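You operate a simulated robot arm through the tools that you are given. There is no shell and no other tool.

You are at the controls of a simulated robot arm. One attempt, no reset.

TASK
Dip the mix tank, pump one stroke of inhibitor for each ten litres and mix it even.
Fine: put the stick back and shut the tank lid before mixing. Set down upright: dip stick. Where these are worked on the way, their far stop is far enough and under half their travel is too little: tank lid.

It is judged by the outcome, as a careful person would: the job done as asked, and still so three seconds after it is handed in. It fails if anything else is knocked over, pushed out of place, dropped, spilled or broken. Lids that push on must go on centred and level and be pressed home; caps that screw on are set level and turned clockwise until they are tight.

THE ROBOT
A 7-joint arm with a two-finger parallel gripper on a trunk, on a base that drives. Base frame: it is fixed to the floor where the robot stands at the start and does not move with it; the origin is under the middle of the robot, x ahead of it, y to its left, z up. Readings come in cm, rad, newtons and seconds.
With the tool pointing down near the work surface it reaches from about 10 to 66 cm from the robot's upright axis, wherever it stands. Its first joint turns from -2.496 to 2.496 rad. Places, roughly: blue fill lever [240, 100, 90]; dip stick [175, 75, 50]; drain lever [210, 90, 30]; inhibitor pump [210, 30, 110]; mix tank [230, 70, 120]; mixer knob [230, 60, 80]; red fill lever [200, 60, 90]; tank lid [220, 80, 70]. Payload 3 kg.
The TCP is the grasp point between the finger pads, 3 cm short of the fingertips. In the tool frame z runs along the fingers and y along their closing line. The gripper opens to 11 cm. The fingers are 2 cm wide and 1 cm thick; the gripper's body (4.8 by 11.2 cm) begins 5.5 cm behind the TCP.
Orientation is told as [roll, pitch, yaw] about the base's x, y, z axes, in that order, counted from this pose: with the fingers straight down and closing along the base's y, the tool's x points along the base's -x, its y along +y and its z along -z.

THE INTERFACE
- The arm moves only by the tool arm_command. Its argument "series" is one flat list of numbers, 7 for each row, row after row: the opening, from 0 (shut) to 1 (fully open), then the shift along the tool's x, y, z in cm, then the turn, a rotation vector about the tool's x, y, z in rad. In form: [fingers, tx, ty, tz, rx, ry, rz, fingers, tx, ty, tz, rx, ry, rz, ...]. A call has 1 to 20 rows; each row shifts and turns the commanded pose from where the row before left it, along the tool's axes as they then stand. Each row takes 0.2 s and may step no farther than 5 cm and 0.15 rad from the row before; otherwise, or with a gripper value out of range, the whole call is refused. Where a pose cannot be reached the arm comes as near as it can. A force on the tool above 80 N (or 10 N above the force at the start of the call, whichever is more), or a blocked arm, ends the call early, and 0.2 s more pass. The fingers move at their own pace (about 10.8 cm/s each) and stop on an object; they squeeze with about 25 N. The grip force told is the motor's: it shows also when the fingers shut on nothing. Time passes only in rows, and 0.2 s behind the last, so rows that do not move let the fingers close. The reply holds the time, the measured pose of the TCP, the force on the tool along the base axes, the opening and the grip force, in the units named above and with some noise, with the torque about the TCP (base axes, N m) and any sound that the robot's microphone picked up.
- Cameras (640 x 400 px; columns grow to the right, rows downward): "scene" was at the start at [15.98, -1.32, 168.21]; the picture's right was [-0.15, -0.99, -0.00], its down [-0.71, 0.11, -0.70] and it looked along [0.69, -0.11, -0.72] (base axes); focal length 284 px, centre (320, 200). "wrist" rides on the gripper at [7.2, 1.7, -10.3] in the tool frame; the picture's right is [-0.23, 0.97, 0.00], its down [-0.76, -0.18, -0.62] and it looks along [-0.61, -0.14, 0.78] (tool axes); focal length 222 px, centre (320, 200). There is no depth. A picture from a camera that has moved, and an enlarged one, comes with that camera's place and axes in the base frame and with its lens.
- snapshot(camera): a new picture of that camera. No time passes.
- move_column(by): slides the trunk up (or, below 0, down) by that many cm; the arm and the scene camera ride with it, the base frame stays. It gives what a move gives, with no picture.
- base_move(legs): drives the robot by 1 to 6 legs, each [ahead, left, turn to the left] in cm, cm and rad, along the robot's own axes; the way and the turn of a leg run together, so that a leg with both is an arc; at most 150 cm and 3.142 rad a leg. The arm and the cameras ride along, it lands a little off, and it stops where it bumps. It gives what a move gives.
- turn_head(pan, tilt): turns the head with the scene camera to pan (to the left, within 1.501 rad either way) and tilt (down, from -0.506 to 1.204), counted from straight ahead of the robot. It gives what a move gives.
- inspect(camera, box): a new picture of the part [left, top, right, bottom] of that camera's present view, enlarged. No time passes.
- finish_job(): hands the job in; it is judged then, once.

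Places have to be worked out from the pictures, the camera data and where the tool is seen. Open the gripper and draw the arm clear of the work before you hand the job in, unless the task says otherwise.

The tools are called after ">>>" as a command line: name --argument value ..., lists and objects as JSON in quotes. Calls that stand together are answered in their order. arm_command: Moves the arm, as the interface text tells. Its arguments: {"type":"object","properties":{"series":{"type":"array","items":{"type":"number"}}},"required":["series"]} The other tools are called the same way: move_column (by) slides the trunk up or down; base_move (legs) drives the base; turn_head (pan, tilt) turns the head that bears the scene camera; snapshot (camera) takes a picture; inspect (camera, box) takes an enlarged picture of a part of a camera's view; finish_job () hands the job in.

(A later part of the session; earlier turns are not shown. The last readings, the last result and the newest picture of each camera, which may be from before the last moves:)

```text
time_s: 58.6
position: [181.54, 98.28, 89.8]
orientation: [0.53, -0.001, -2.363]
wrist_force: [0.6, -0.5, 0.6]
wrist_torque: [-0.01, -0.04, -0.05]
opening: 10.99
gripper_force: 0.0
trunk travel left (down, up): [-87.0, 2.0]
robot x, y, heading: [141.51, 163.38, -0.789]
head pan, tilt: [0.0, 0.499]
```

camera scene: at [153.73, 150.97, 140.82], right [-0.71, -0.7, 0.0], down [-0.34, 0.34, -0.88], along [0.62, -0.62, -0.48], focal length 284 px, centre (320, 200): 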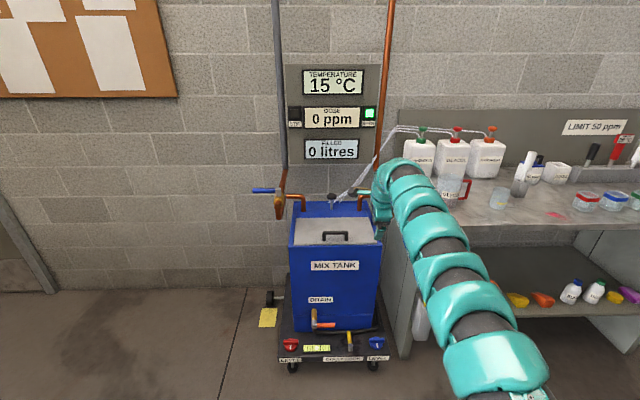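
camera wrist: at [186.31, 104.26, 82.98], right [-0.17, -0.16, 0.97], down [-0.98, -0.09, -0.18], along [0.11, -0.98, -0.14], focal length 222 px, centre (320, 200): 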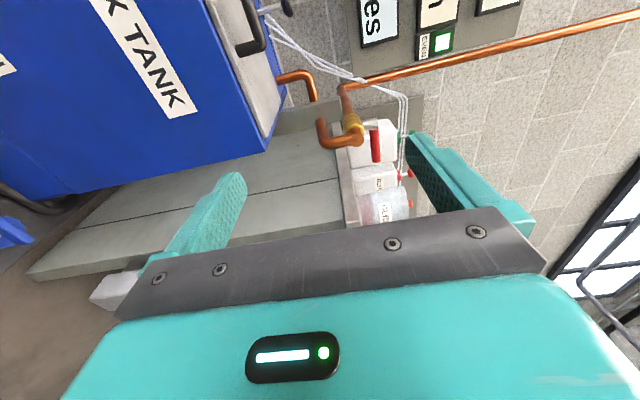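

That pose is comfortably reachable. I rehearse the start of the lid stroke here: handle height, tool pitched about 20° down.

>>> arm_command --series '[1, 0, -3.98, 0.88, 0, 0, 0, 1, 0, -3.98, 0.88, 0, 0, 0, 1, 0, -3.98, 0.88, 0, 0, 0, 1, 0, -3.98, 0.88, 0, 0, 0, 1, 0, -3.98, 0.88, 0, 0, 0, 1, 0, -3.98, 0.88, 0, 0, 0, 1, 0, 0, 0, -0.14, 0, 0, 1, 0, 0, 0, -0.14, 0, 0, 1, 0, 0, 0, -0.14, 0, 0, 1, 0, 0, 0, -0.14, 0, 0, 1, 0, 0, 0, -0.14, 0, 0]'

>>> snapshot --camera "scene"

```text
time_s: 61.0
position: [168.87, 111.15, 73.41]
orientation: [1.229, -0.004, -2.367]
wrist_force: [0.5, 0.4, -1.2]
wrist_torque: [-0.02, 0.0, 0.0]
opening: 11.01
gripper_force: 0.1
trunk travel left (down, up): [-87.0, 2.0]
robot x, y, heading: [142.05, 163.25, -0.786]
head pan, tilt: [0.0, 0.499]
```

```text
taken
camera scene: at [153.81, 150.99, 177.82], right [-0.71, -0.7, 0.0], down [-0.34, 0.34, -0.88], along [0.62, -0.62, -0.48], focal length 284 px, centre (320, 200)
```

scene: 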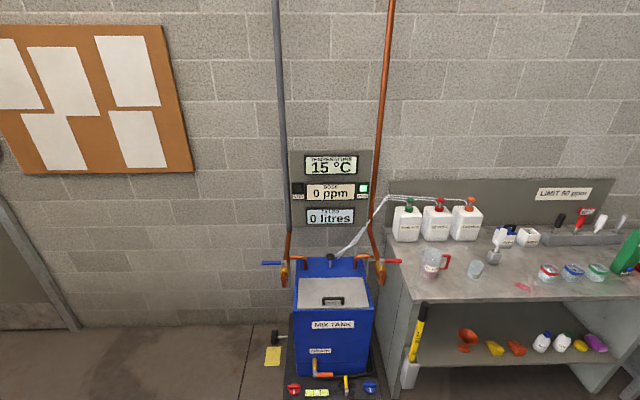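

This start pose is reachable too. I rehearse the whole 96° stroke from here, with the tool turning a little slower than the lid.

>>> arm_command --series '[1, 0, 2.414, -0.201, 0.09, 0, 0, 1, 0, 2.422, -0.081, 0.09, 0, 0, 1, 0, 2.421, 0.042, 0.09, 0, 0, 1, 0, 2.417, 0.162, 0.09, 0, 0, 1, 0, 2.407, 0.284, 0.09, 0, 0, 1, 0, 2.387, 0.4, 0.09, 0, 0, 1, 0, 2.368, 0.521, 0.09, 0, 0, 1, 0, 2.336, 0.637, 0.09, 0, 0, 1, 0, 2.303, 0.754, 0.09, 0, 0, 1, 0, 2.261, 0.869, 0.09, 0, 0, 1, 0, 2.214, 0.979, 0.09, 0, 0, 1, 0, 2.163, 1.092, 0.09, 0, 0]'

```text
time_s: 63.6
position: [182.99, 96.62, 86.77]
orientation: [0.189, -0.005, -2.367]
wrist_force: [-0.5, 0.3, -0.4]
wrist_torque: [-0.05, -0.02, 0.0]
opening: 11.0
gripper_force: 0.1
out of reach, approached as far as the arm can: row 12
trunk travel left (down, up): [-87.0, 2.0]
robot x, y, heading: [141.65, 163.05, -0.787]
head pan, tilt: [0.0, 0.499]
```

The stroke reaches about 92° before the limit, which is plenty. I take the arm back to the start pose, nearly level with the gripper part-closed, then drive to the tank.

>>> arm_command --series '[0.5, 0, -3.74, 1.55, 0, 0, 0, 0.5, 0, -3.74, 1.55, 0, 0, 0, 0.5, 0, -3.74, 1.55, 0, 0, 0, 0.5, 0, -3.74, 1.55, 0, 0, 0, 0.5, 0, -3.74, 1.55, 0, 0, 0, 0.5, 0, -3.74, 1.55, 0, 0, 0, 0.5, 0, 0, 0, -0.134, 0, 0, 0.5, 0, 0, 0, -0.134, 0, 0, 0.5, 0, 0, 0, -0.134, 0, 0, 0.5, 0, 0, 0, -0.134, 0, 0, 0.5, 0, 0, 0, -0.134, 0, 0, 0.5, 0, 0, 0, -0.134, 0, 0, 0.5, 0, 0, 0, -0.134, 0, 0, 0.5, 0, 0, 0, -0.134, 0, 0, 0.3, 0, 0, 0, -0.134, 0, 0]'

>>> base_move --legs '[[0, 10.8, 0], [42, 0, 0]]'

>>> turn_head --pan 0.0 --tilt 0.95

>>> snapshot --camera "scene"

>>> snapshot --camera "wrist"

```text
time_s: 66.8
position: [168.51, 111.41, 74.32]
orientation: [1.354, -0.001, -2.365]
wrist_force: [-0.5, -0.9, 0.4]
wrist_torque: [-0.03, -0.04, -0.03]
opening: 3.3
gripper_force: 0.0
trunk travel left (down, up): [-87.0, 2.0]
robot x, y, heading: [142.07, 163.04, -0.791]
head pan, tilt: [0.0, 0.499]
```

```text
time_s: 70.2
position: [205.87, 89.44, 74.32]
orientation: [1.35, -0.002, -2.363]
wrist_force: [-0.4, 0.0, 0.6]
wrist_torque: [0.02, 0.03, 0.03]
opening: 3.31
gripper_force: 0.1
trunk travel left (down, up): [-87.0, 2.0]
robot x, y, heading: [179.0, 141.05, -0.788]
head pan, tilt: [0.0, 0.499]
```

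```text
time_s: 71.1
position: [205.85, 89.37, 74.29]
orientation: [1.351, -0.001, -2.363]
wrist_force: [0.0, 0.6, 0.5]
wrist_torque: [-0.03, -0.01, -0.05]
opening: 3.31
gripper_force: 0.0
trunk travel left (down, up): [-87.0, 2.0]
robot x, y, heading: [178.8, 141.03, -0.787]
head pan, tilt: [0.0, 0.949]
```

```text
taken
camera scene: at [189.75, 130.2, 174.08], right [-0.71, -0.71, 0.0], down [-0.57, 0.57, -0.58], along [0.41, -0.41, -0.81], focal length 284 px, centre (320, 200)
```

scene: 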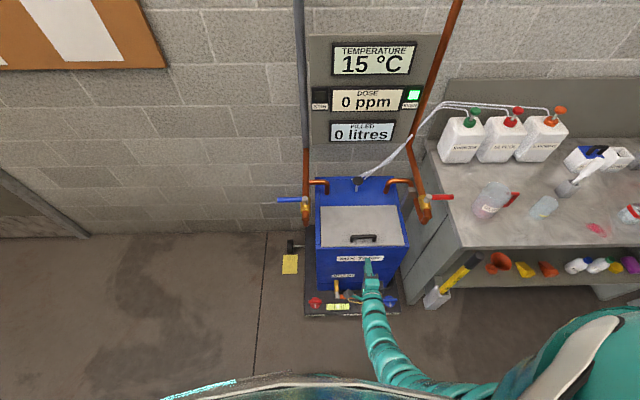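

```text
taken
camera wrist: at [204.41, 101.37, 78.27], right [-0.01, -0.31, 0.95], down [-1.0, -0.07, -0.04], along [0.08, -0.95, -0.31], focal length 222 px, centre (320, 200)
```

wrist: 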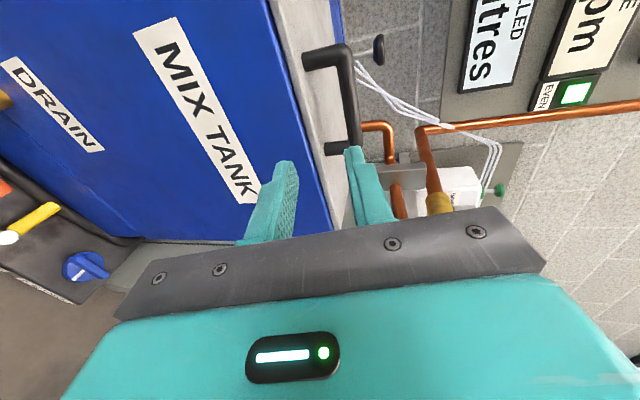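

The gripper is in front of the tank, and the wrist view puts the bar at z≈74.3, level with my TCP. I zoom in to fix its depth.

>>> inspect --camera "scene" --box '[310, 170, 420, 300]'

>>> inspect --camera "wrist" --box '[220, 20, 420, 240]'

```text
3.08 times, centred on (365, 235) of scene
camera zoom: at [189.75, 130.2, 174.08], right [-0.71, -0.71, 0.0], down [-0.57, 0.57, -0.58], along [0.41, -0.41, -0.81], focal length 873 px, centre (182, 92)
```

zoom: 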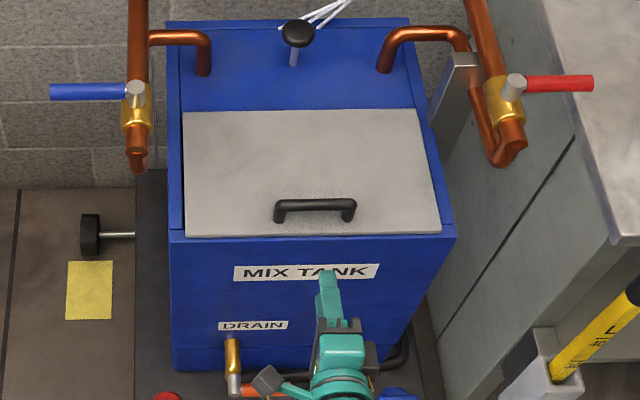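

```text
1.82 times, centred on (320, 130) of wrist
camera zoom: at [204.41, 101.37, 78.27], right [-0.01, -0.31, 0.95], down [-1.0, -0.07, -0.04], along [0.08, -0.95, -0.31], focal length 404 px, centre (320, 327)
```

zoom: 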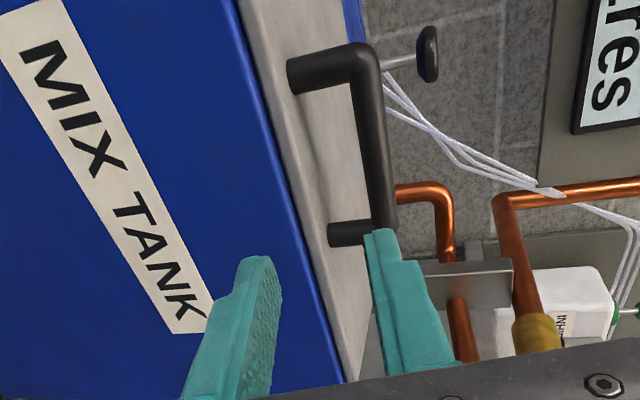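

The zoom checks out against the fingertip's known place, so the bar is at about s≈209.3, d≈96, z≈74.5, and the lid hinges near d≈113. I raise the tool 0.4 cm and drive the base forward about 11.5 cm so the bar goes between the fingers.

>>> arm_command --series '[0.3, 0.4, 0.4, 0, 0, 0, 0]'

>>> base_move --legs '[[10, 0, 0]]'

>>> inspect --camera "wrist" --box '[220, 20, 420, 240]'

>>> inspect --camera "scene" --box '[290, 180, 450, 330]'

```text
time_s: 71.5
position: [206.11, 89.62, 74.81]
orientation: [1.35, -0.003, -2.363]
wrist_force: [0.3, -0.5, -0.5]
wrist_torque: [0.01, 0.0, 0.0]
opening: 3.31
gripper_force: 0.0
trunk travel left (down, up): [-87.0, 2.0]
robot x, y, heading: [178.81, 141.22, -0.788]
head pan, tilt: [0.0, 0.949]
```

```text
time_s: 72.7
position: [213.22, 82.81, 74.78]
orientation: [1.35, -0.003, -2.363]
wrist_force: [0.6, -0.4, 0.1]
wrist_torque: [-0.01, -0.01, 0.01]
opening: 3.29
gripper_force: 0.0
trunk travel left (down, up): [-87.0, 2.0]
robot x, y, heading: [186.01, 134.01, -0.788]
head pan, tilt: [0.0, 0.949]
```

```text
1.82 times, centred on (320, 130) of wrist
camera zoom: at [211.78, 94.53, 78.64], right [-0.01, -0.31, 0.95], down [-1.0, -0.07, -0.04], along [0.08, -0.95, -0.31], focal length 404 px, centre (320, 327)
```

zoom: 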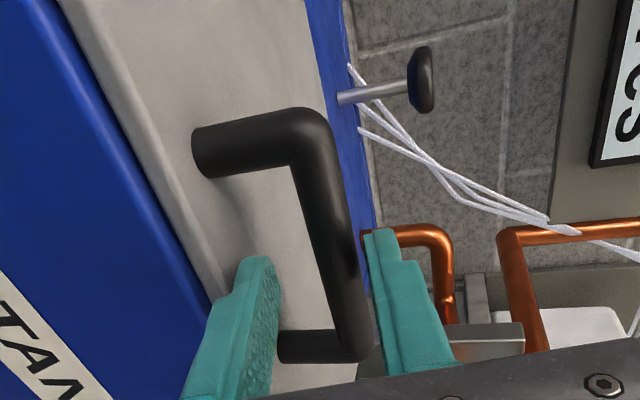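

```text
2.67 times, centred on (370, 255) of scene
camera zoom: at [196.86, 123.08, 174.06], right [-0.71, -0.71, 0.0], down [-0.57, 0.58, -0.58], along [0.41, -0.41, -0.81], focal length 757 px, centre (187, 53)
```

zoom: 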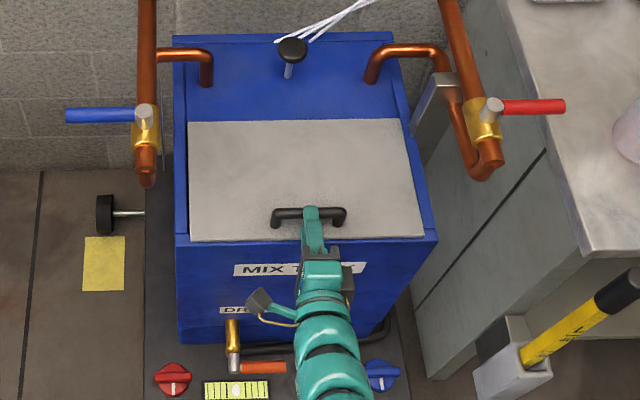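

The bar lines up between the two fingers, just past their tips. I drive 2.6 cm more and close on it.

>>> base_move --legs '[[2.6, 0, 0]]'

>>> inspect --camera "wrist" --box '[220, 20, 420, 240]'

```text
time_s: 73.5
position: [215.19, 80.74, 74.76]
orientation: [1.348, -0.002, -2.364]
wrist_force: [0.0, -0.4, -0.1]
wrist_torque: [0.02, -0.04, 0.03]
opening: 3.29
gripper_force: 0.1
trunk travel left (down, up): [-87.0, 2.0]
robot x, y, heading: [187.83, 132.42, -0.785]
head pan, tilt: [0.0, 0.949]
```

```text
1.82 times, centred on (320, 130) of wrist
camera zoom: at [213.67, 92.64, 78.64], right [-0.01, -0.31, 0.95], down [-1.0, -0.07, -0.04], along [0.08, -0.95, -0.31], focal length 404 px, centre (320, 327)
```

zoom: 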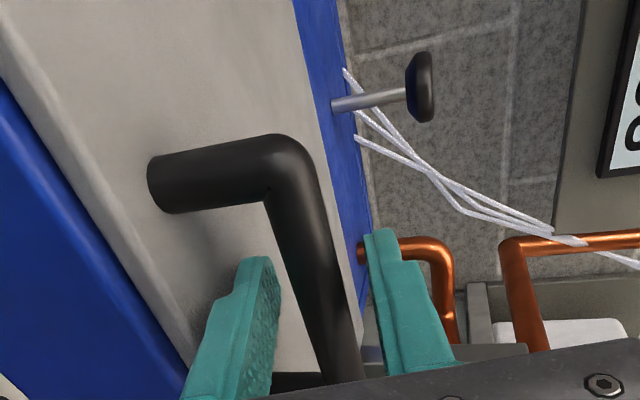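

The bar is well inside the finger gap. I close on it.

>>> arm_command --series '[0, 0, 0, 0, 0, 0, 0, 0, 0, 0, 0, 0, 0, 0, 0, 0, 0, 0, 0, 0, 0]'

>>> inspect --camera "wrist" --box '[220, 20, 420, 240]'

```text
time_s: 74.3
position: [215.09, 80.69, 74.88]
orientation: [1.35, -0.002, -2.362]
wrist_force: [8.8, -11.3, -1.8]
wrist_torque: [0.16, -0.38, -0.18]
opening: 1.57
gripper_force: 44.8
trunk travel left (down, up): [-87.0, 2.0]
robot x, y, heading: [187.66, 132.17, -0.787]
head pan, tilt: [0.0, 0.949]
```

```text
1.82 times, centred on (320, 130) of wrist
camera zoom: at [213.68, 92.6, 78.7], right [-0.01, -0.31, 0.95], down [-1.0, -0.07, -0.04], along [0.08, -0.95, -0.31], focal length 404 px, centre (320, 327)
```

zoom: 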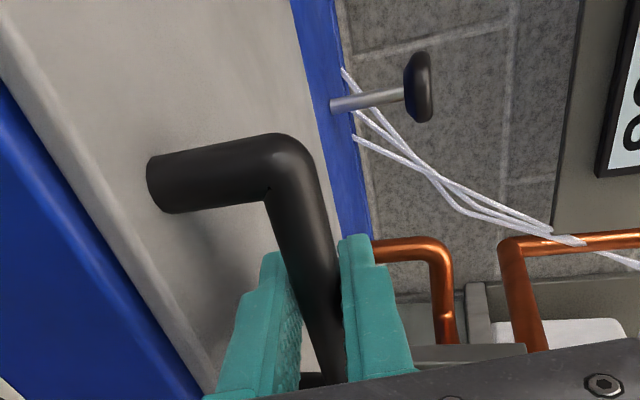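

The bar is gripped (opening 1.57 cm). I start the opening arc with two rows, then check the forces before going on.

>>> arm_command --series '[0, 0, 1.265, 0.105, 0.045, 0, 0, 0, 0, 1.265, 0.105, 0.045, 0, 0, 0, 0, 1.258, 0.164, 0.045, 0, 0, 0, 0, 1.258, 0.164, 0.045, 0, 0]'

>>> inspect --camera "scene" --box '[290, 180, 450, 330]'

```text
time_s: 75.3
position: [216.39, 79.56, 79.57]
orientation: [1.173, -0.003, -2.364]
wrist_force: [-6.9, 8.9, 4.0]
wrist_torque: [-0.01, 0.16, -1.15]
opening: 1.57
gripper_force: 45.1
trunk travel left (down, up): [-87.0, 2.0]
robot x, y, heading: [187.74, 132.08, -0.784]
head pan, tilt: [0.0, 0.949]
```

```text
2.67 times, centred on (370, 255) of scene
camera zoom: at [198.46, 121.56, 174.11], right [-0.71, -0.71, 0.0], down [-0.57, 0.57, -0.58], along [0.41, -0.41, -0.81], focal length 757 px, centre (187, 53)
```

zoom: 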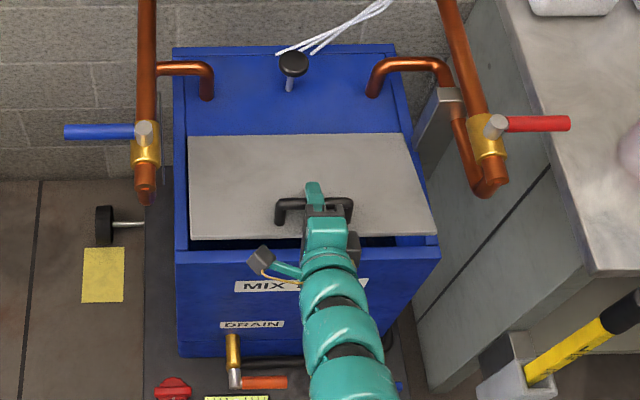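

The lid is coming up cleanly on its rear hinge with low forces. I continue the arc.

>>> arm_command --series '[0, 0, 1.247, 0.227, 0.045, 0, 0, 0, 0, 1.247, 0.227, 0.045, 0, 0, 0, 0, 1.233, 0.286, 0.045, 0, 0, 0, 0, 1.233, 0.286, 0.045, 0, 0, 0, 0, 1.218, 0.345, 0.045, 0, 0, 0, 0, 1.218, 0.345, 0.045, 0, 0, 0, 0, 1.2, 0.402, 0.045, 0, 0, 0, 0, 1.2, 0.402, 0.045, 0, 0]'

>>> inspect --camera "scene" --box '[290, 180, 450, 330]'

>>> snapshot --camera "wrist"

```text
time_s: 77.1
position: [221.5, 74.56, 86.63]
orientation: [0.813, -0.002, -2.364]
wrist_force: [-0.4, 13.9, 20.2]
wrist_torque: [-0.27, 0.05, -0.05]
opening: 1.55
gripper_force: 44.7
trunk travel left (down, up): [-87.0, 2.0]
robot x, y, heading: [188.12, 132.46, -0.781]
head pan, tilt: [0.0, 0.949]
```

```text
2.67 times, centred on (370, 255) of scene
camera zoom: at [198.45, 121.79, 174.12], right [-0.71, -0.71, 0.0], down [-0.57, 0.57, -0.58], along [0.41, -0.41, -0.81], focal length 757 px, centre (187, 53)
```

zoom: 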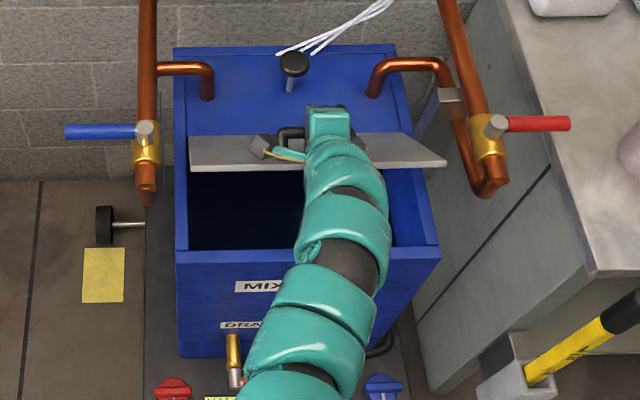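

```text
taken
camera wrist: at [222.43, 84.02, 94.95], right [0.31, -0.63, 0.71], down [-0.95, -0.12, 0.3], along [-0.1, -0.76, -0.64], focal length 222 px, centre (320, 200)
```

wrist: 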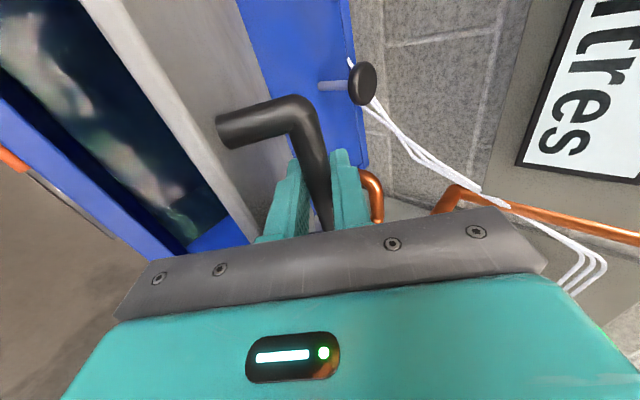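

The lid is a good 45° open and I can see liquid inside. I continue the arc, biased slightly outward to ease the residual force.

>>> arm_command --series '[0, 0, 1.2, 0.4, 0.045, 0, 0, 0, 0, 1.2, 0.4, 0.045, 0, 0, 0, 0, 1.17, 0.46, 0.045, 0, 0, 0, 0, 1.17, 0.46, 0.045, 0, 0, 0, 0, 1.14, 0.52, 0.045, 0, 0, 0, 0, 1.14, 0.52, 0.045, 0, 0]'

>>> inspect --camera "scene" --box '[290, 180, 450, 330]'

>>> snapshot --camera "wrist"

```text
time_s: 78.5
position: [226.8, 69.38, 88.79]
orientation: [0.539, -0.001, -2.361]
wrist_force: [10.4, 12.1, 2.6]
wrist_torque: [0.38, -0.35, 0.81]
opening: 1.52
gripper_force: 44.8
trunk travel left (down, up): [-87.0, 2.0]
robot x, y, heading: [187.51, 131.99, -0.783]
head pan, tilt: [0.0, 0.949]
```

```text
2.67 times, centred on (370, 255) of scene
camera zoom: at [198.73, 121.55, 174.07], right [-0.71, -0.71, 0.0], down [-0.58, 0.57, -0.58], along [0.41, -0.41, -0.81], focal length 757 px, centre (187, 53)
```

zoom: 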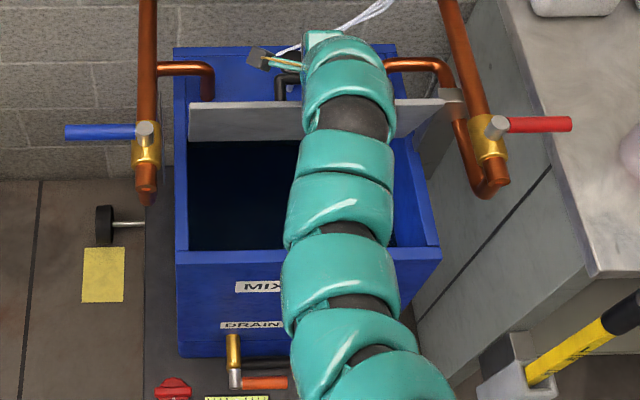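

```text
taken
camera wrist: at [229.37, 77.18, 98.53], right [0.43, -0.75, 0.5], down [-0.87, -0.2, 0.44], along [-0.24, -0.63, -0.74], focal length 222 px, centre (320, 200)
```

wrist: 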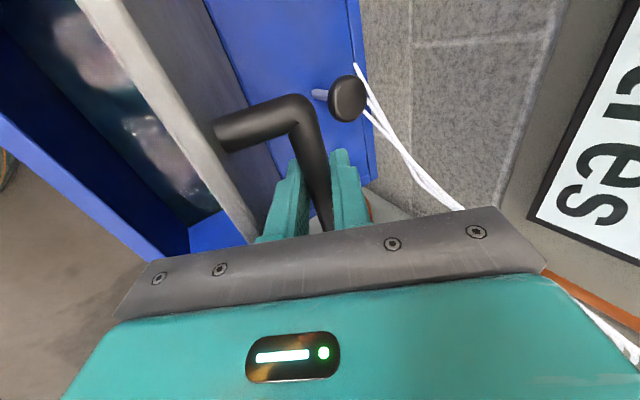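

The lid is about 73° open. I continue past vertical toward the stop, watching the force.

>>> arm_command --series '[0, 0, 1.12, 0.58, 0.045, 0, 0, 0, 0, 1.1, 0.6, 0.045, 0, 0, 0, 0, 1.08, 0.65, 0.045, 0, 0, 0, 0, 1.06, 0.68, 0.045, 0, 0, 0, 0, 1.04, 0.72, 0.045, 0, 0, 0, 0, 1.02, 0.75, 0.045, 0, 0]'

>>> inspect --camera "scene" --box '[290, 180, 450, 330]'

>>> snapshot --camera "wrist"

```text
time_s: 79.9
position: [231.64, 64.5, 87.98]
orientation: [0.274, -0.007, -2.356]
wrist_force: [23.5, 19.9, 4.6]
wrist_torque: [-0.45, 0.41, 0.08]
opening: 1.55
gripper_force: 44.6
out of reach, approached as far as the arm can: row 6
trunk travel left (down, up): [-87.0, 2.0]
robot x, y, heading: [187.78, 132.49, -0.786]
head pan, tilt: [0.0, 0.949]
```

```text
2.67 times, centred on (370, 255) of scene
camera zoom: at [199.02, 121.72, 174.08], right [-0.71, -0.71, 0.0], down [-0.58, 0.57, -0.58], along [0.41, -0.41, -0.81], focal length 757 px, centre (187, 53)
```

zoom: 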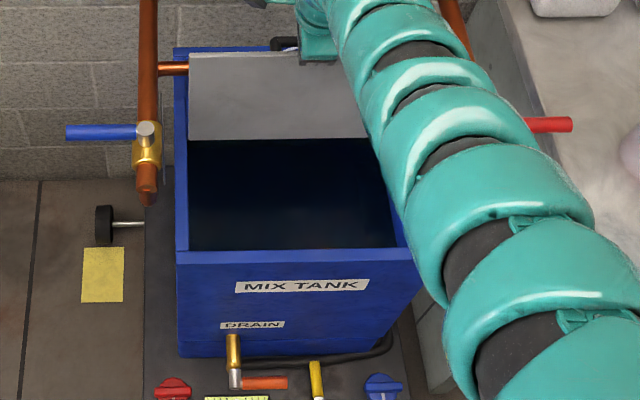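

```text
taken
camera wrist: at [236.13, 70.41, 98.39], right [0.5, -0.82, 0.27], down [-0.78, -0.29, 0.56], along [-0.38, -0.49, -0.79], focal length 222 px, centre (320, 200)
```

wrist: 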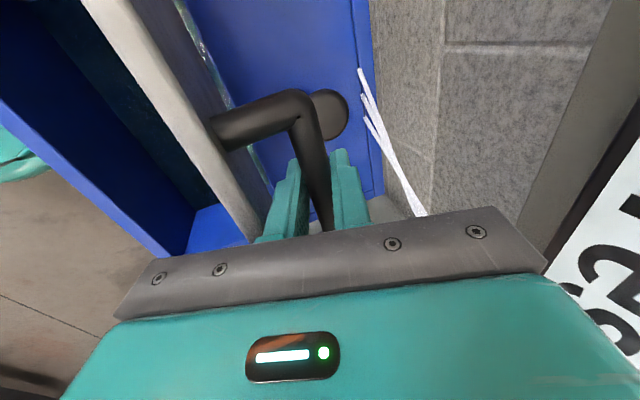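

The lid is now about 95° open, past vertical, with the arm at its reach limit. I loosen the grip and check that the lid stays.

>>> arm_command --series '[0.3, 0, 0, 0, 0, 0, 0, 0.35, 0, 0, 0, 0, 0, 0, 0.35, 0, 0, 0, 0, 0, 0]'

>>> snapshot --camera "wrist"

>>> snapshot --camera "scene"

```text
time_s: 80.7
position: [231.0, 64.19, 87.74]
orientation: [0.272, -0.007, -2.357]
wrist_force: [0.8, -0.2, -0.3]
wrist_torque: [0.01, 0.0, -0.02]
opening: 3.84
gripper_force: 0.0
trunk travel left (down, up): [-87.0, 2.0]
robot x, y, heading: [187.83, 131.93, -0.784]
head pan, tilt: [0.0, 0.949]
```

```text
taken
camera wrist: at [235.68, 70.08, 98.21], right [0.5, -0.82, 0.26], down [-0.78, -0.29, 0.56], along [-0.38, -0.48, -0.79], focal length 222 px, centre (320, 200)
```

wrist: 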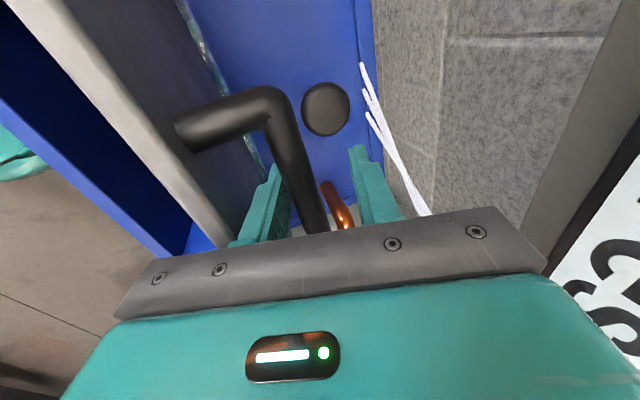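

```text
taken
camera scene: at [198.61, 121.34, 174.07], right [-0.71, -0.71, 0.0], down [-0.57, 0.58, -0.58], along [0.41, -0.41, -0.81], focal length 284 px, centre (320, 200)
```

scene: 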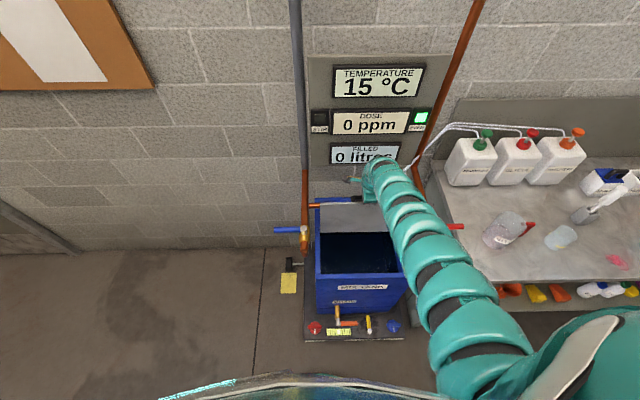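

The force dropped to nothing and the lid stays open. I narrow the fingers a little and lift straight up off the bar so they clear the lid edge.

>>> arm_command --series '[0.26, 0, 0.2, 0, 0, 0, 0, 0.26, 0, 0.75, -1.9, 0, 0, 0, 0.26, 0, 0.75, -1.9, 0, 0, 0, 0.26, 0, 0.75, -1.9, 0, 0, 0, 0.26, 0, 0.75, -1.9, 0, 0, 0]'

>>> snapshot --camera "wrist"

>>> snapshot --camera "scene"

```text
time_s: 81.9
position: [231.84, 63.53, 96.09]
orientation: [0.27, -0.001, -2.363]
wrist_force: [0.1, 0.0, 0.4]
wrist_torque: [-0.01, -0.02, -0.01]
opening: 2.85
gripper_force: 0.1
trunk travel left (down, up): [-87.0, 2.0]
robot x, y, heading: [187.48, 132.58, -0.784]
head pan, tilt: [0.0, 0.949]
```

```text
taken
camera wrist: at [236.51, 69.44, 106.48], right [0.5, -0.83, 0.26], down [-0.78, -0.29, 0.55], along [-0.38, -0.48, -0.79], focal length 222 px, centre (320, 200)
```

wrist: 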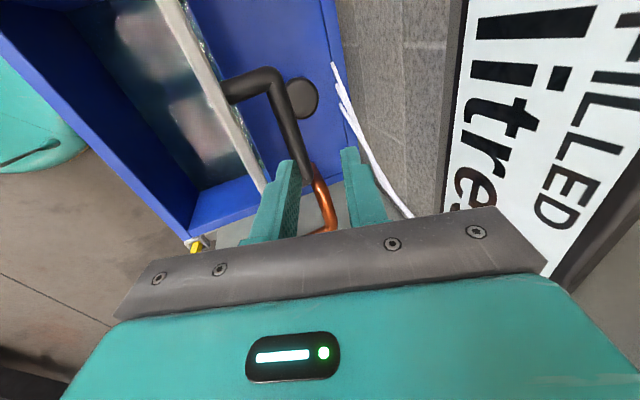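

```text
taken
camera scene: at [198.59, 121.37, 174.08], right [-0.71, -0.71, 0.0], down [-0.57, 0.58, -0.58], along [0.41, -0.41, -0.81], focal length 284 px, centre (320, 200)
```

scene: 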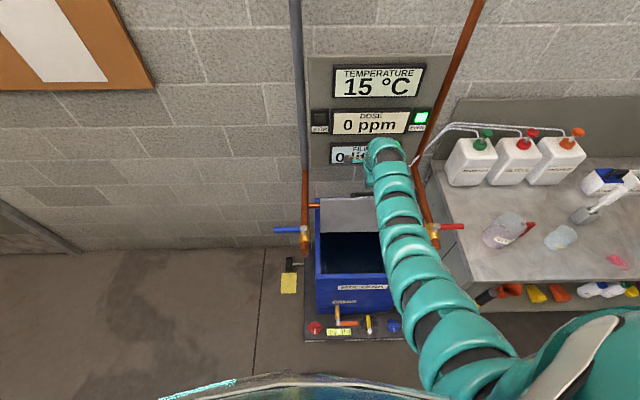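

The lid stays up on its own. I raise the arm well above the lid and pipes, then back the base away toward the stick.

>>> arm_command --series '[0.5, 0, 0.97, -3.9, 0, 0, 0, 0.5, 0, 0.97, -3.9, 0, 0, 0, 0.5, 0, 0.97, -3.9, 0, 0, 0]'

>>> base_move --legs '[[-48, 0, 0]]'

>>> snapshot --camera "scene"

```text
time_s: 82.7
position: [231.8, 63.9, 108.05]
orientation: [0.269, -0.001, -2.364]
wrist_force: [0.1, 0.2, -0.6]
wrist_torque: [0.0, -0.01, -0.02]
opening: 5.49
gripper_force: 0.0
trunk travel left (down, up): [-87.0, 2.0]
robot x, y, heading: [187.99, 132.31, -0.783]
head pan, tilt: [0.0, 0.949]
```

```text
time_s: 85.5
position: [198.05, 97.71, 107.99]
orientation: [0.27, -0.003, -2.36]
wrist_force: [0.7, 0.4, 0.3]
wrist_torque: [0.0, 0.01, 0.04]
opening: 5.52
gripper_force: 0.0
trunk travel left (down, up): [-87.0, 2.0]
robot x, y, heading: [154.05, 166.28, -0.783]
head pan, tilt: [0.0, 0.949]
```

```text
taken
camera scene: at [164.79, 155.17, 174.08], right [-0.71, -0.71, 0.0], down [-0.58, 0.57, -0.58], along [0.41, -0.41, -0.81], focal length 284 px, centre (320, 200)
```

scene: 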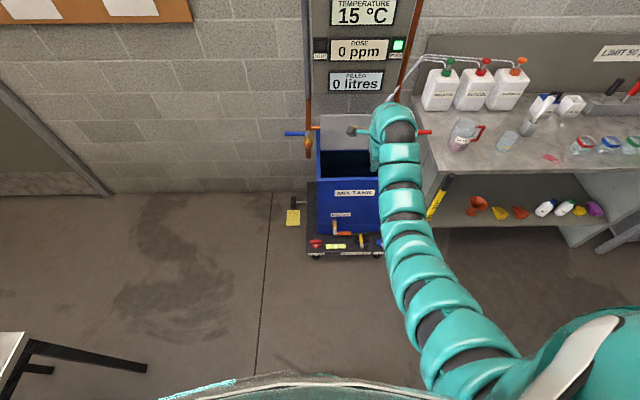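

Now I return the tool to level and roll it back so the fingers close horizontally on the stick.

>>> arm_command --series '[0.6, 0, 1, 0, -0.145, 0, 0, 0.7, 0, 1, 0, -0.145, 0, 0, 0.8, 0, 1, 0, -0.145, 0, 0, 0.9, 0, 0, 1, -0.145, 0, 0, 1, 0, 0, 1, -0.145, 0, 0, 1, 0, 0, 2, -0.145, 0, 0, 1, 0, 0, 2, -0.145, 0, 0, 1, 0, 0, 2, -0.145, 0, 0, 1, 0, 0, 2, -0.14, 0, 0, 1, 0, 0, 0, 0, 0, -0.15, 1, 0, 0, 0, 0, 0, -0.15, 1, 0, 0, 0, 0, 0, -0.15, 1, 0, 0, 0, 0, 0, -0.15, 1, 0, 0, 0, 0, 0, -0.15, 1, 0, 0, 0, 0, 0, -0.15, 1, 0, 0, 0, 0, 0, -0.15, 1, 0, 0, 0, 0, 0, -0.15, 1, 0, 0, 0, 0, 0, -0.15, 1, 0, 0, 0, 0, 0, -0.15, 1, 0, 0, 0, 0, 0, -0.07]'

```text
time_s: 89.7
position: [206.24, 89.47, 104.93]
orientation: [-1.743, -1.57, 0.953]
wrist_force: [0.6, 0.3, -0.5]
wrist_torque: [-0.01, 0.01, 0.02]
opening: 11.0
gripper_force: 0.1
trunk travel left (down, up): [-87.0, 2.0]
robot x, y, heading: [153.94, 166.13, -0.789]
head pan, tilt: [0.0, 0.949]
```

The tool is level again at z≈105. I lower the trunk 37 cm, bring the hand up to handle height and back a little, and shift the base right to line up with the stick without sweeping through it.

>>> move_column --by -37

>>> arm_command --series '[1, -3.4, 0, 0, 0, 0, 0, 1, -3.4, 0, 0, 0, 0, 0, 1, -3.4, 0, 0, 0, 0, 0, 1, -3.4, 0, 0, 0, 0, 0, 1, 0, 0, -3, 0, 0, 0]'

>>> base_move --legs '[[-4, 0, 0], [0, -36, 0]]'

>>> turn_head --pan 0.0 --tilt 0.85

>>> snapshot --camera "scene"

>>> snapshot --camera "wrist"

```text
time_s: 93.3
position: [206.22, 89.59, 68.14]
orientation: [-1.929, -1.571, 1.136]
wrist_force: [-0.2, -0.5, 0.5]
wrist_torque: [-0.01, -0.01, 0.01]
opening: 11.0
gripper_force: 0.2
trunk travel left (down, up): [-50.0, 39.0]
robot x, y, heading: [154.0, 166.17, -0.782]
head pan, tilt: [0.0, 0.949]
```

```text
time_s: 94.5
position: [204.06, 91.48, 81.76]
orientation: [-3.008, -1.568, 2.215]
wrist_force: [0.2, -0.2, 0.3]
wrist_torque: [-0.01, -0.01, 0.04]
opening: 11.02
gripper_force: 0.0
trunk travel left (down, up): [-50.0, 39.0]
robot x, y, heading: [154.06, 166.12, -0.786]
head pan, tilt: [0.0, 0.949]
```

```text
time_s: 97.3
position: [175.35, 68.45, 81.58]
orientation: [-2.485, -1.57, 1.691]
wrist_force: [0.9, 0.1, 0.4]
wrist_torque: [-0.02, 0.06, -0.03]
opening: 11.0
gripper_force: 0.1
trunk travel left (down, up): [-50.0, 39.0]
robot x, y, heading: [125.41, 142.78, -0.789]
head pan, tilt: [0.0, 0.949]
```

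```text
time_s: 98.0
position: [175.32, 68.48, 81.53]
orientation: [-2.532, -1.57, 1.737]
wrist_force: [0.3, 1.5, -0.2]
wrist_torque: [0.01, 0.0, 0.0]
opening: 11.0
gripper_force: 0.1
trunk travel left (down, up): [-50.0, 39.0]
robot x, y, heading: [125.47, 143.18, -0.792]
head pan, tilt: [0.0, 0.85]
```

```text
taken
camera scene: at [136.63, 131.88, 137.82], right [-0.71, -0.7, 0.0], down [-0.53, 0.53, -0.66], along [0.46, -0.47, -0.75], focal length 284 px, centre (320, 200)
```

scene: 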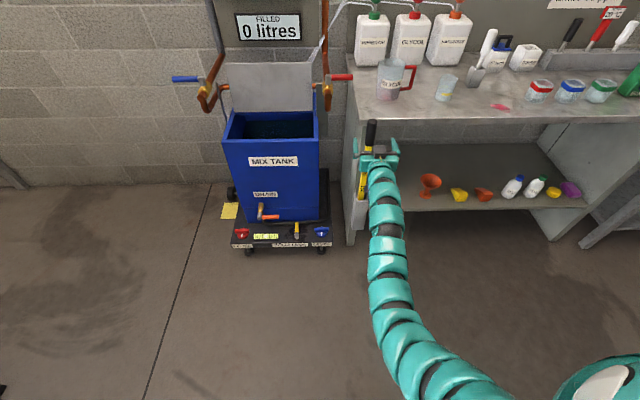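

```text
taken
camera wrist: at [169.44, 76.96, 74.4], right [0.7, 0.68, 0.23], down [-0.56, 0.32, 0.76], along [0.45, -0.66, 0.61], focal length 222 px, centre (320, 200)
```

wrist: 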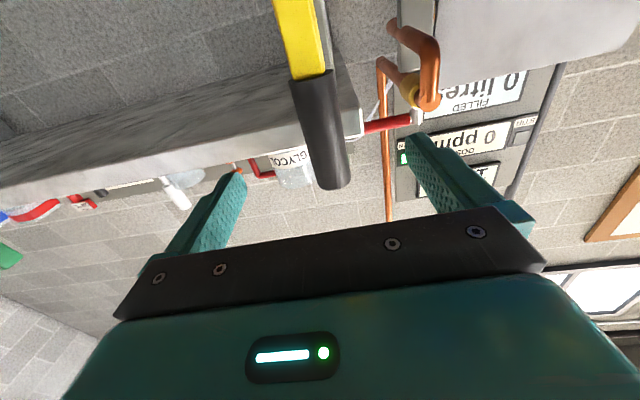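

The base landed almost right, with the handle centred in the gap again. I drive 4 cm forward, finish with the arm, and grip the handle.

>>> base_move --legs '[[4, 0, 0]]'

```text
time_s: 98.8
position: [178.11, 65.63, 81.49]
orientation: [-0.891, -1.571, 0.095]
wrist_force: [0.1, -0.3, 0.0]
wrist_torque: [-0.03, 0.01, -0.01]
opening: 10.97
gripper_force: 0.0
trunk travel left (down, up): [-50.0, 39.0]
robot x, y, heading: [128.47, 140.34, -0.79]
head pan, tilt: [0.0, 0.85]
```

TCP is at s=172.35, d=79.5. I move 2.7 cm forward and 0.5 cm left, then close.

>>> arm_command --series '[1, 0, 0.5, 1.4, 0, 0, 0, 1, 0, 0.05, 1.3, 0, 0, 0, 0.5, 0, 0, 0, 0, 0, 0, 0, 0, 0, 0, 0, 0, 0, 0, 0, 0, 0, 0, 0, 0, 0, 0, 0, 0, 0, 0, 0, 0, 0, 0, 0, 0, 0, 0, 0, 0, 0, 0, 0, 0]'

>>> snapshot --camera "wrist"

```text
refused: series must hold 7 numbers for each row
```

```text
taken
camera wrist: at [172.3, 74.09, 74.34], right [0.7, 0.68, 0.23], down [-0.56, 0.32, 0.76], along [0.45, -0.66, 0.61], focal length 222 px, centre (320, 200)
```

wrist: 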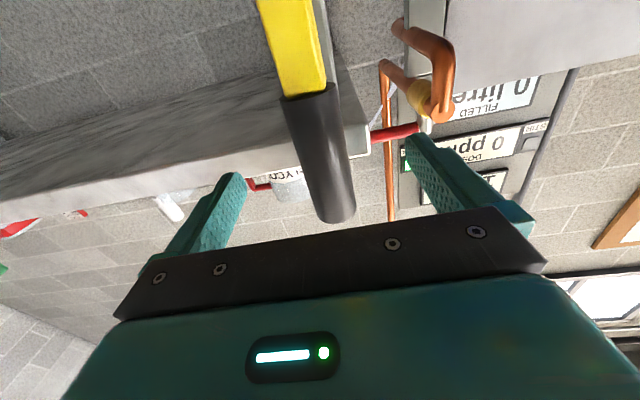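

The row count was off by a number; I send the same motion again.

>>> arm_command --series '[1, 0, 0.5, 1.4, 0, 0, 0, 1, 0, 0.05, 1.3, 0, 0, 0, 0.5, 0, 0, 0, 0, 0, 0, 0, 0, 0, 0, 0, 0, 0, 0, 0, 0, 0, 0, 0, 0, 0, 0, 0, 0, 0, 0, 0]'

>>> snapshot --camera "wrist"

```text
time_s: 100.2
position: [180.36, 64.05, 81.51]
orientation: [-1.778, -1.57, 0.983]
wrist_force: [-0.8, -0.5, 0.2]
wrist_torque: [-0.39, 0.26, -0.03]
opening: 3.08
gripper_force: 25.1
trunk travel left (down, up): [-50.0, 39.0]
robot x, y, heading: [128.4, 140.51, -0.787]
head pan, tilt: [0.0, 0.85]
```

```text
taken
camera wrist: at [174.54, 72.56, 74.36], right [0.7, 0.68, 0.23], down [-0.56, 0.32, 0.76], along [0.45, -0.66, 0.61], focal length 222 px, centre (320, 200)
```

wrist: 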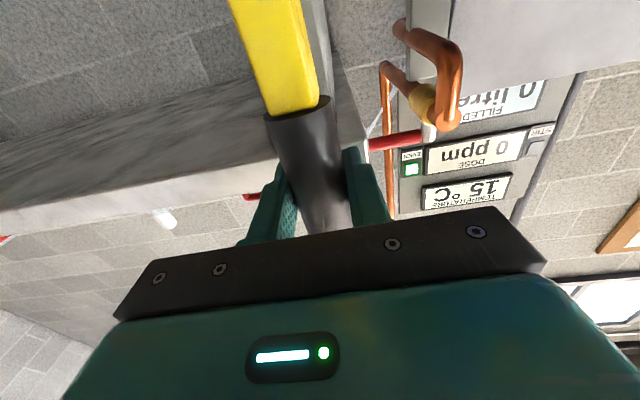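

The handle is gripped at [180.36, 64.05, 81.5], which I note as its home. I raise the trunk to draw the stick straight up.

>>> move_column --by 6

>>> move_column --by 32

>>> snapshot --camera "scene"

>>> snapshot --camera "wrist"

```text
time_s: 101.2
position: [180.42, 64.08, 87.58]
orientation: [-1.388, -1.571, 0.594]
wrist_force: [-0.5, -1.7, -1.7]
wrist_torque: [-0.27, 0.38, -0.01]
opening: 3.09
gripper_force: 25.1
trunk travel left (down, up): [-56.0, 33.0]
robot x, y, heading: [128.36, 140.04, -0.792]
head pan, tilt: [0.0, 0.85]
```

```text
time_s: 104.4
position: [180.42, 64.16, 119.68]
orientation: [-1.311, -1.572, 0.518]
wrist_force: [0.3, 0.3, -1.3]
wrist_torque: [0.05, -0.01, 0.02]
opening: 3.07
gripper_force: 25.2
trunk travel left (down, up): [-88.0, 1.0]
robot x, y, heading: [128.1, 140.13, -0.789]
head pan, tilt: [0.0, 0.85]
```

```text
taken
camera scene: at [139.48, 128.98, 175.82], right [-0.71, -0.7, 0.0], down [-0.53, 0.53, -0.66], along [0.46, -0.47, -0.75], focal length 284 px, centre (320, 200)
```

scene: 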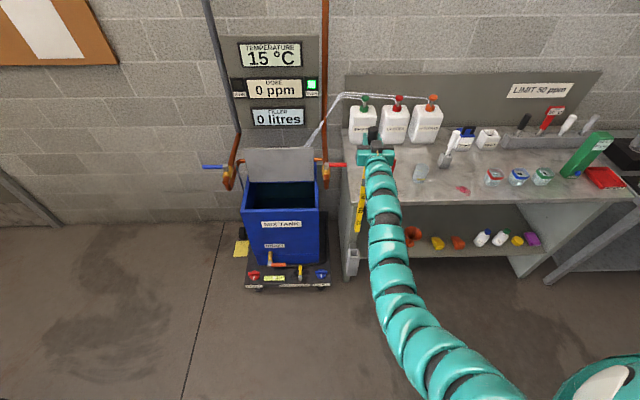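

```text
taken
camera wrist: at [174.58, 72.56, 112.35], right [0.7, 0.68, 0.23], down [-0.56, 0.32, 0.76], along [0.45, -0.66, 0.61], focal length 222 px, centre (320, 200)
```

wrist: 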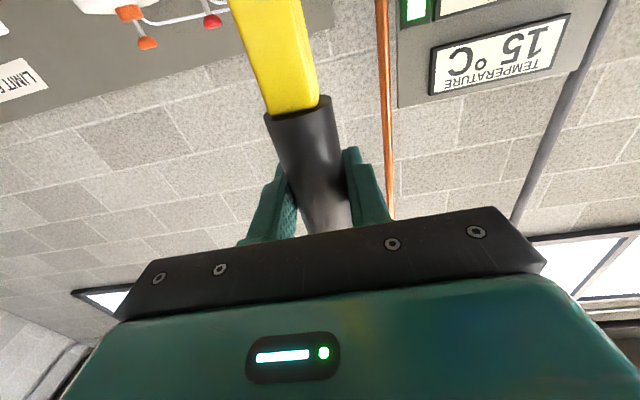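

>>> inspect --camera "scene" --box '[320, 120, 420, 290]'

```text
2.35 times, centred on (370, 205) of scene
camera zoom: at [139.48, 128.98, 175.82], right [-0.71, -0.7, 0.0], down [-0.53, 0.53, -0.66], along [0.46, -0.47, -0.75], focal length 668 px, centre (202, 188)
```

zoom: 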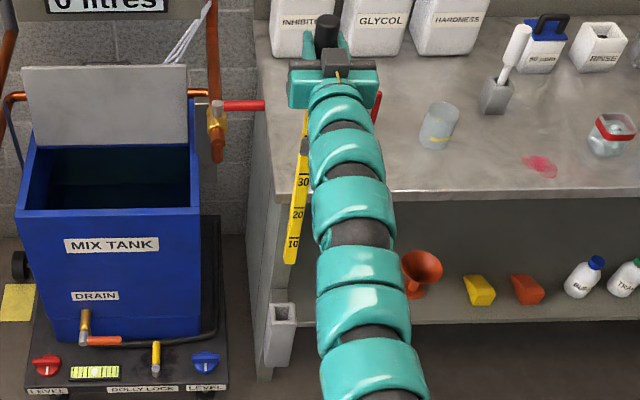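

The stick is out; its bottom is at about z≈68, 51 cm below the TCP, and the scale runs about 8.5 cm per 10 L. I lift a further 9 cm so it clears the tank rim at z≈70.5.

>>> arm_command --series '[0, -1.5, 0, 0, 0, 0, 0, 0, -1.5, 0, 0, 0, 0, 0, 0, -1.5, 0, 0, 0, 0, 0, 0, -1.5, 0, 0, 0, 0, 0, 0, -1.5, 0, 0, 0, 0, 0, 0, -1.5, 0, 0, 0, 0, 0]'

>>> snapshot --camera "scene"

```text
time_s: 105.8
position: [180.47, 64.08, 128.7]
orientation: [-0.752, -1.57, -0.047]
wrist_force: [0.5, 0.8, -1.8]
wrist_torque: [-0.04, 0.01, -0.01]
opening: 3.06
gripper_force: 25.4
trunk travel left (down, up): [-88.0, 1.0]
robot x, y, heading: [128.03, 140.49, -0.787]
head pan, tilt: [0.0, 0.85]
```

```text
taken
camera scene: at [139.47, 129.01, 175.82], right [-0.71, -0.7, 0.0], down [-0.53, 0.53, -0.66], along [0.47, -0.47, -0.75], focal length 284 px, centre (320, 200)
```

scene: 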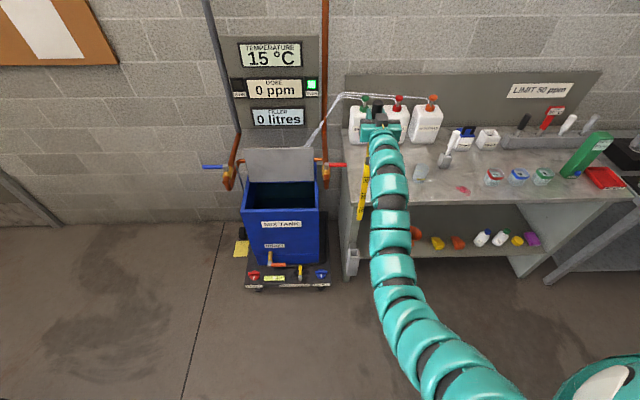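

The stick's bottom is at z≈77 with clearance. I drive left to the tank's middle and then look before moving over the opening.

>>> base_move --legs '[[0, 36.5, 0]]'

>>> snapshot --camera "scene"

```text
time_s: 108.2
position: [206.35, 89.98, 128.73]
orientation: [-1.363, -1.57, 0.569]
wrist_force: [-0.4, -0.4, -1.5]
wrist_torque: [0.01, 0.01, -0.02]
opening: 3.08
gripper_force: 24.9
trunk travel left (down, up): [-88.0, 1.0]
robot x, y, heading: [154.1, 166.08, -0.789]
head pan, tilt: [0.0, 0.85]
```

```text
taken
camera scene: at [165.5, 154.85, 175.82], right [-0.71, -0.71, 0.0], down [-0.53, 0.53, -0.66], along [0.47, -0.47, -0.75], focal length 284 px, centre (320, 200)
```

scene: 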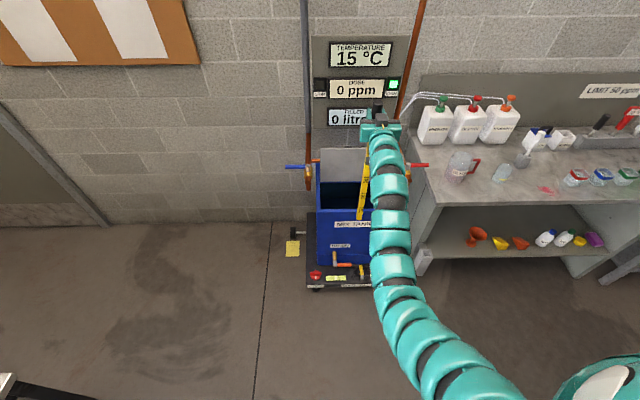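

TCP is at s=209.5, d=82.3, directly in front of the tank. I drive 20 cm forward to bring the stick over the middle of the opening.

>>> base_move --legs '[[20, 0, 0]]'

>>> snapshot --camera "scene"

>>> inspect --camera "scene" --box '[290, 90, 430, 290]'

```text
time_s: 109.7
position: [220.28, 75.87, 128.63]
orientation: [-0.382, -1.569, -0.413]
wrist_force: [-0.2, 0.1, -1.7]
wrist_torque: [-0.01, -0.01, 0.0]
opening: 3.07
gripper_force: 24.3
trunk travel left (down, up): [-88.0, 1.0]
robot x, y, heading: [168.06, 152.24, -0.788]
head pan, tilt: [0.0, 0.85]
```

```text
taken
camera scene: at [179.42, 140.71, 175.81], right [-0.71, -0.71, 0.0], down [-0.53, 0.53, -0.66], along [0.46, -0.47, -0.75], focal length 284 px, centre (320, 200)
```

scene: 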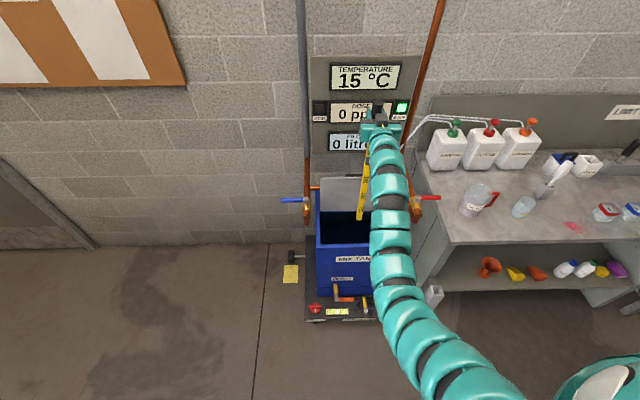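

```text
2.00 times, centred on (360, 190) of scene
camera zoom: at [179.42, 140.71, 175.81], right [-0.71, -0.71, 0.0], down [-0.53, 0.53, -0.66], along [0.46, -0.47, -0.75], focal length 568 px, centre (240, 220)
```

zoom: 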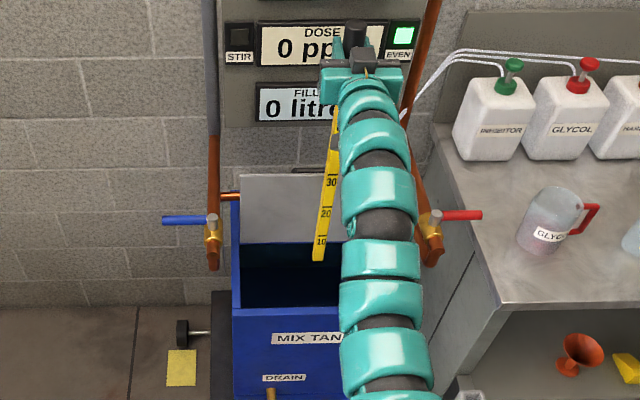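

The stick hangs over the opening. The wrist camera and gripper body would meet the tank's front rim when I go deep, so I back up 4.5 cm; then only the fingers reach over the rim. Then I lower the first part.

>>> base_move --legs '[[-4.4, 0, 0]]'

>>> move_column --by -12

>>> inspect --camera "scene" --box '[280, 60, 440, 260]'

>>> snapshot --camera "wrist"

```text
time_s: 110.6
position: [217.07, 79.05, 128.7]
orientation: [-2.639, -1.571, 1.843]
wrist_force: [0.6, 0.5, -0.5]
wrist_torque: [0.0, 0.03, -0.05]
opening: 3.08
gripper_force: 24.7
trunk travel left (down, up): [-88.0, 1.0]
robot x, y, heading: [165.14, 155.41, -0.788]
head pan, tilt: [0.0, 0.85]
```

```text
time_s: 112.1
position: [217.25, 79.0, 116.6]
orientation: [-0.836, -1.568, 0.044]
wrist_force: [0.1, -0.2, -2.4]
wrist_torque: [-0.01, 0.01, -0.01]
opening: 3.06
gripper_force: 25.5
trunk travel left (down, up): [-76.0, 13.0]
robot x, y, heading: [165.59, 155.24, -0.787]
head pan, tilt: [0.0, 0.85]
```

```text
2.00 times, centred on (360, 160) of scene
camera zoom: at [176.26, 143.89, 163.83], right [-0.71, -0.71, 0.0], down [-0.53, 0.53, -0.66], along [0.47, -0.47, -0.75], focal length 568 px, centre (240, 280)
```

zoom: 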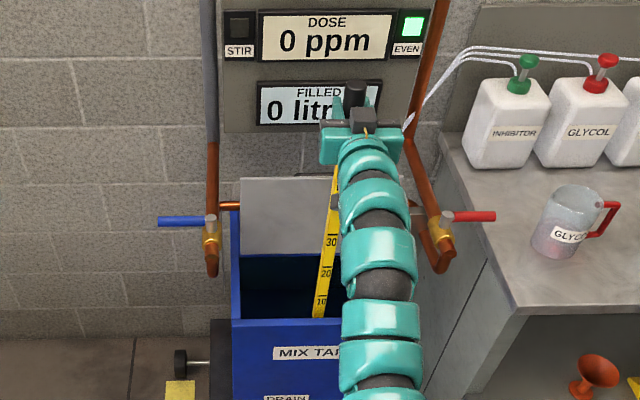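

```text
taken
camera wrist: at [211.36, 87.48, 109.35], right [0.7, 0.68, 0.23], down [-0.56, 0.32, 0.76], along [0.45, -0.66, 0.61], focal length 222 px, centre (320, 200)
```

wrist: 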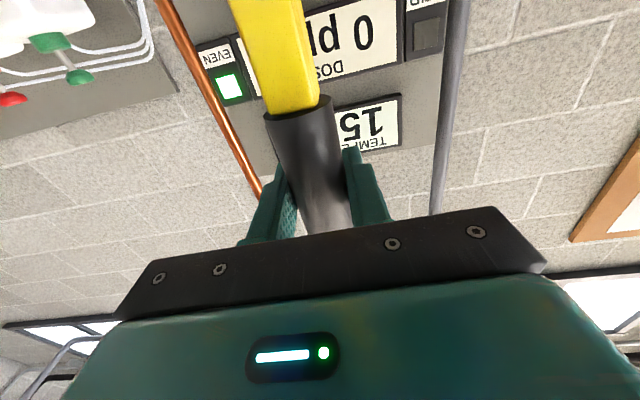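

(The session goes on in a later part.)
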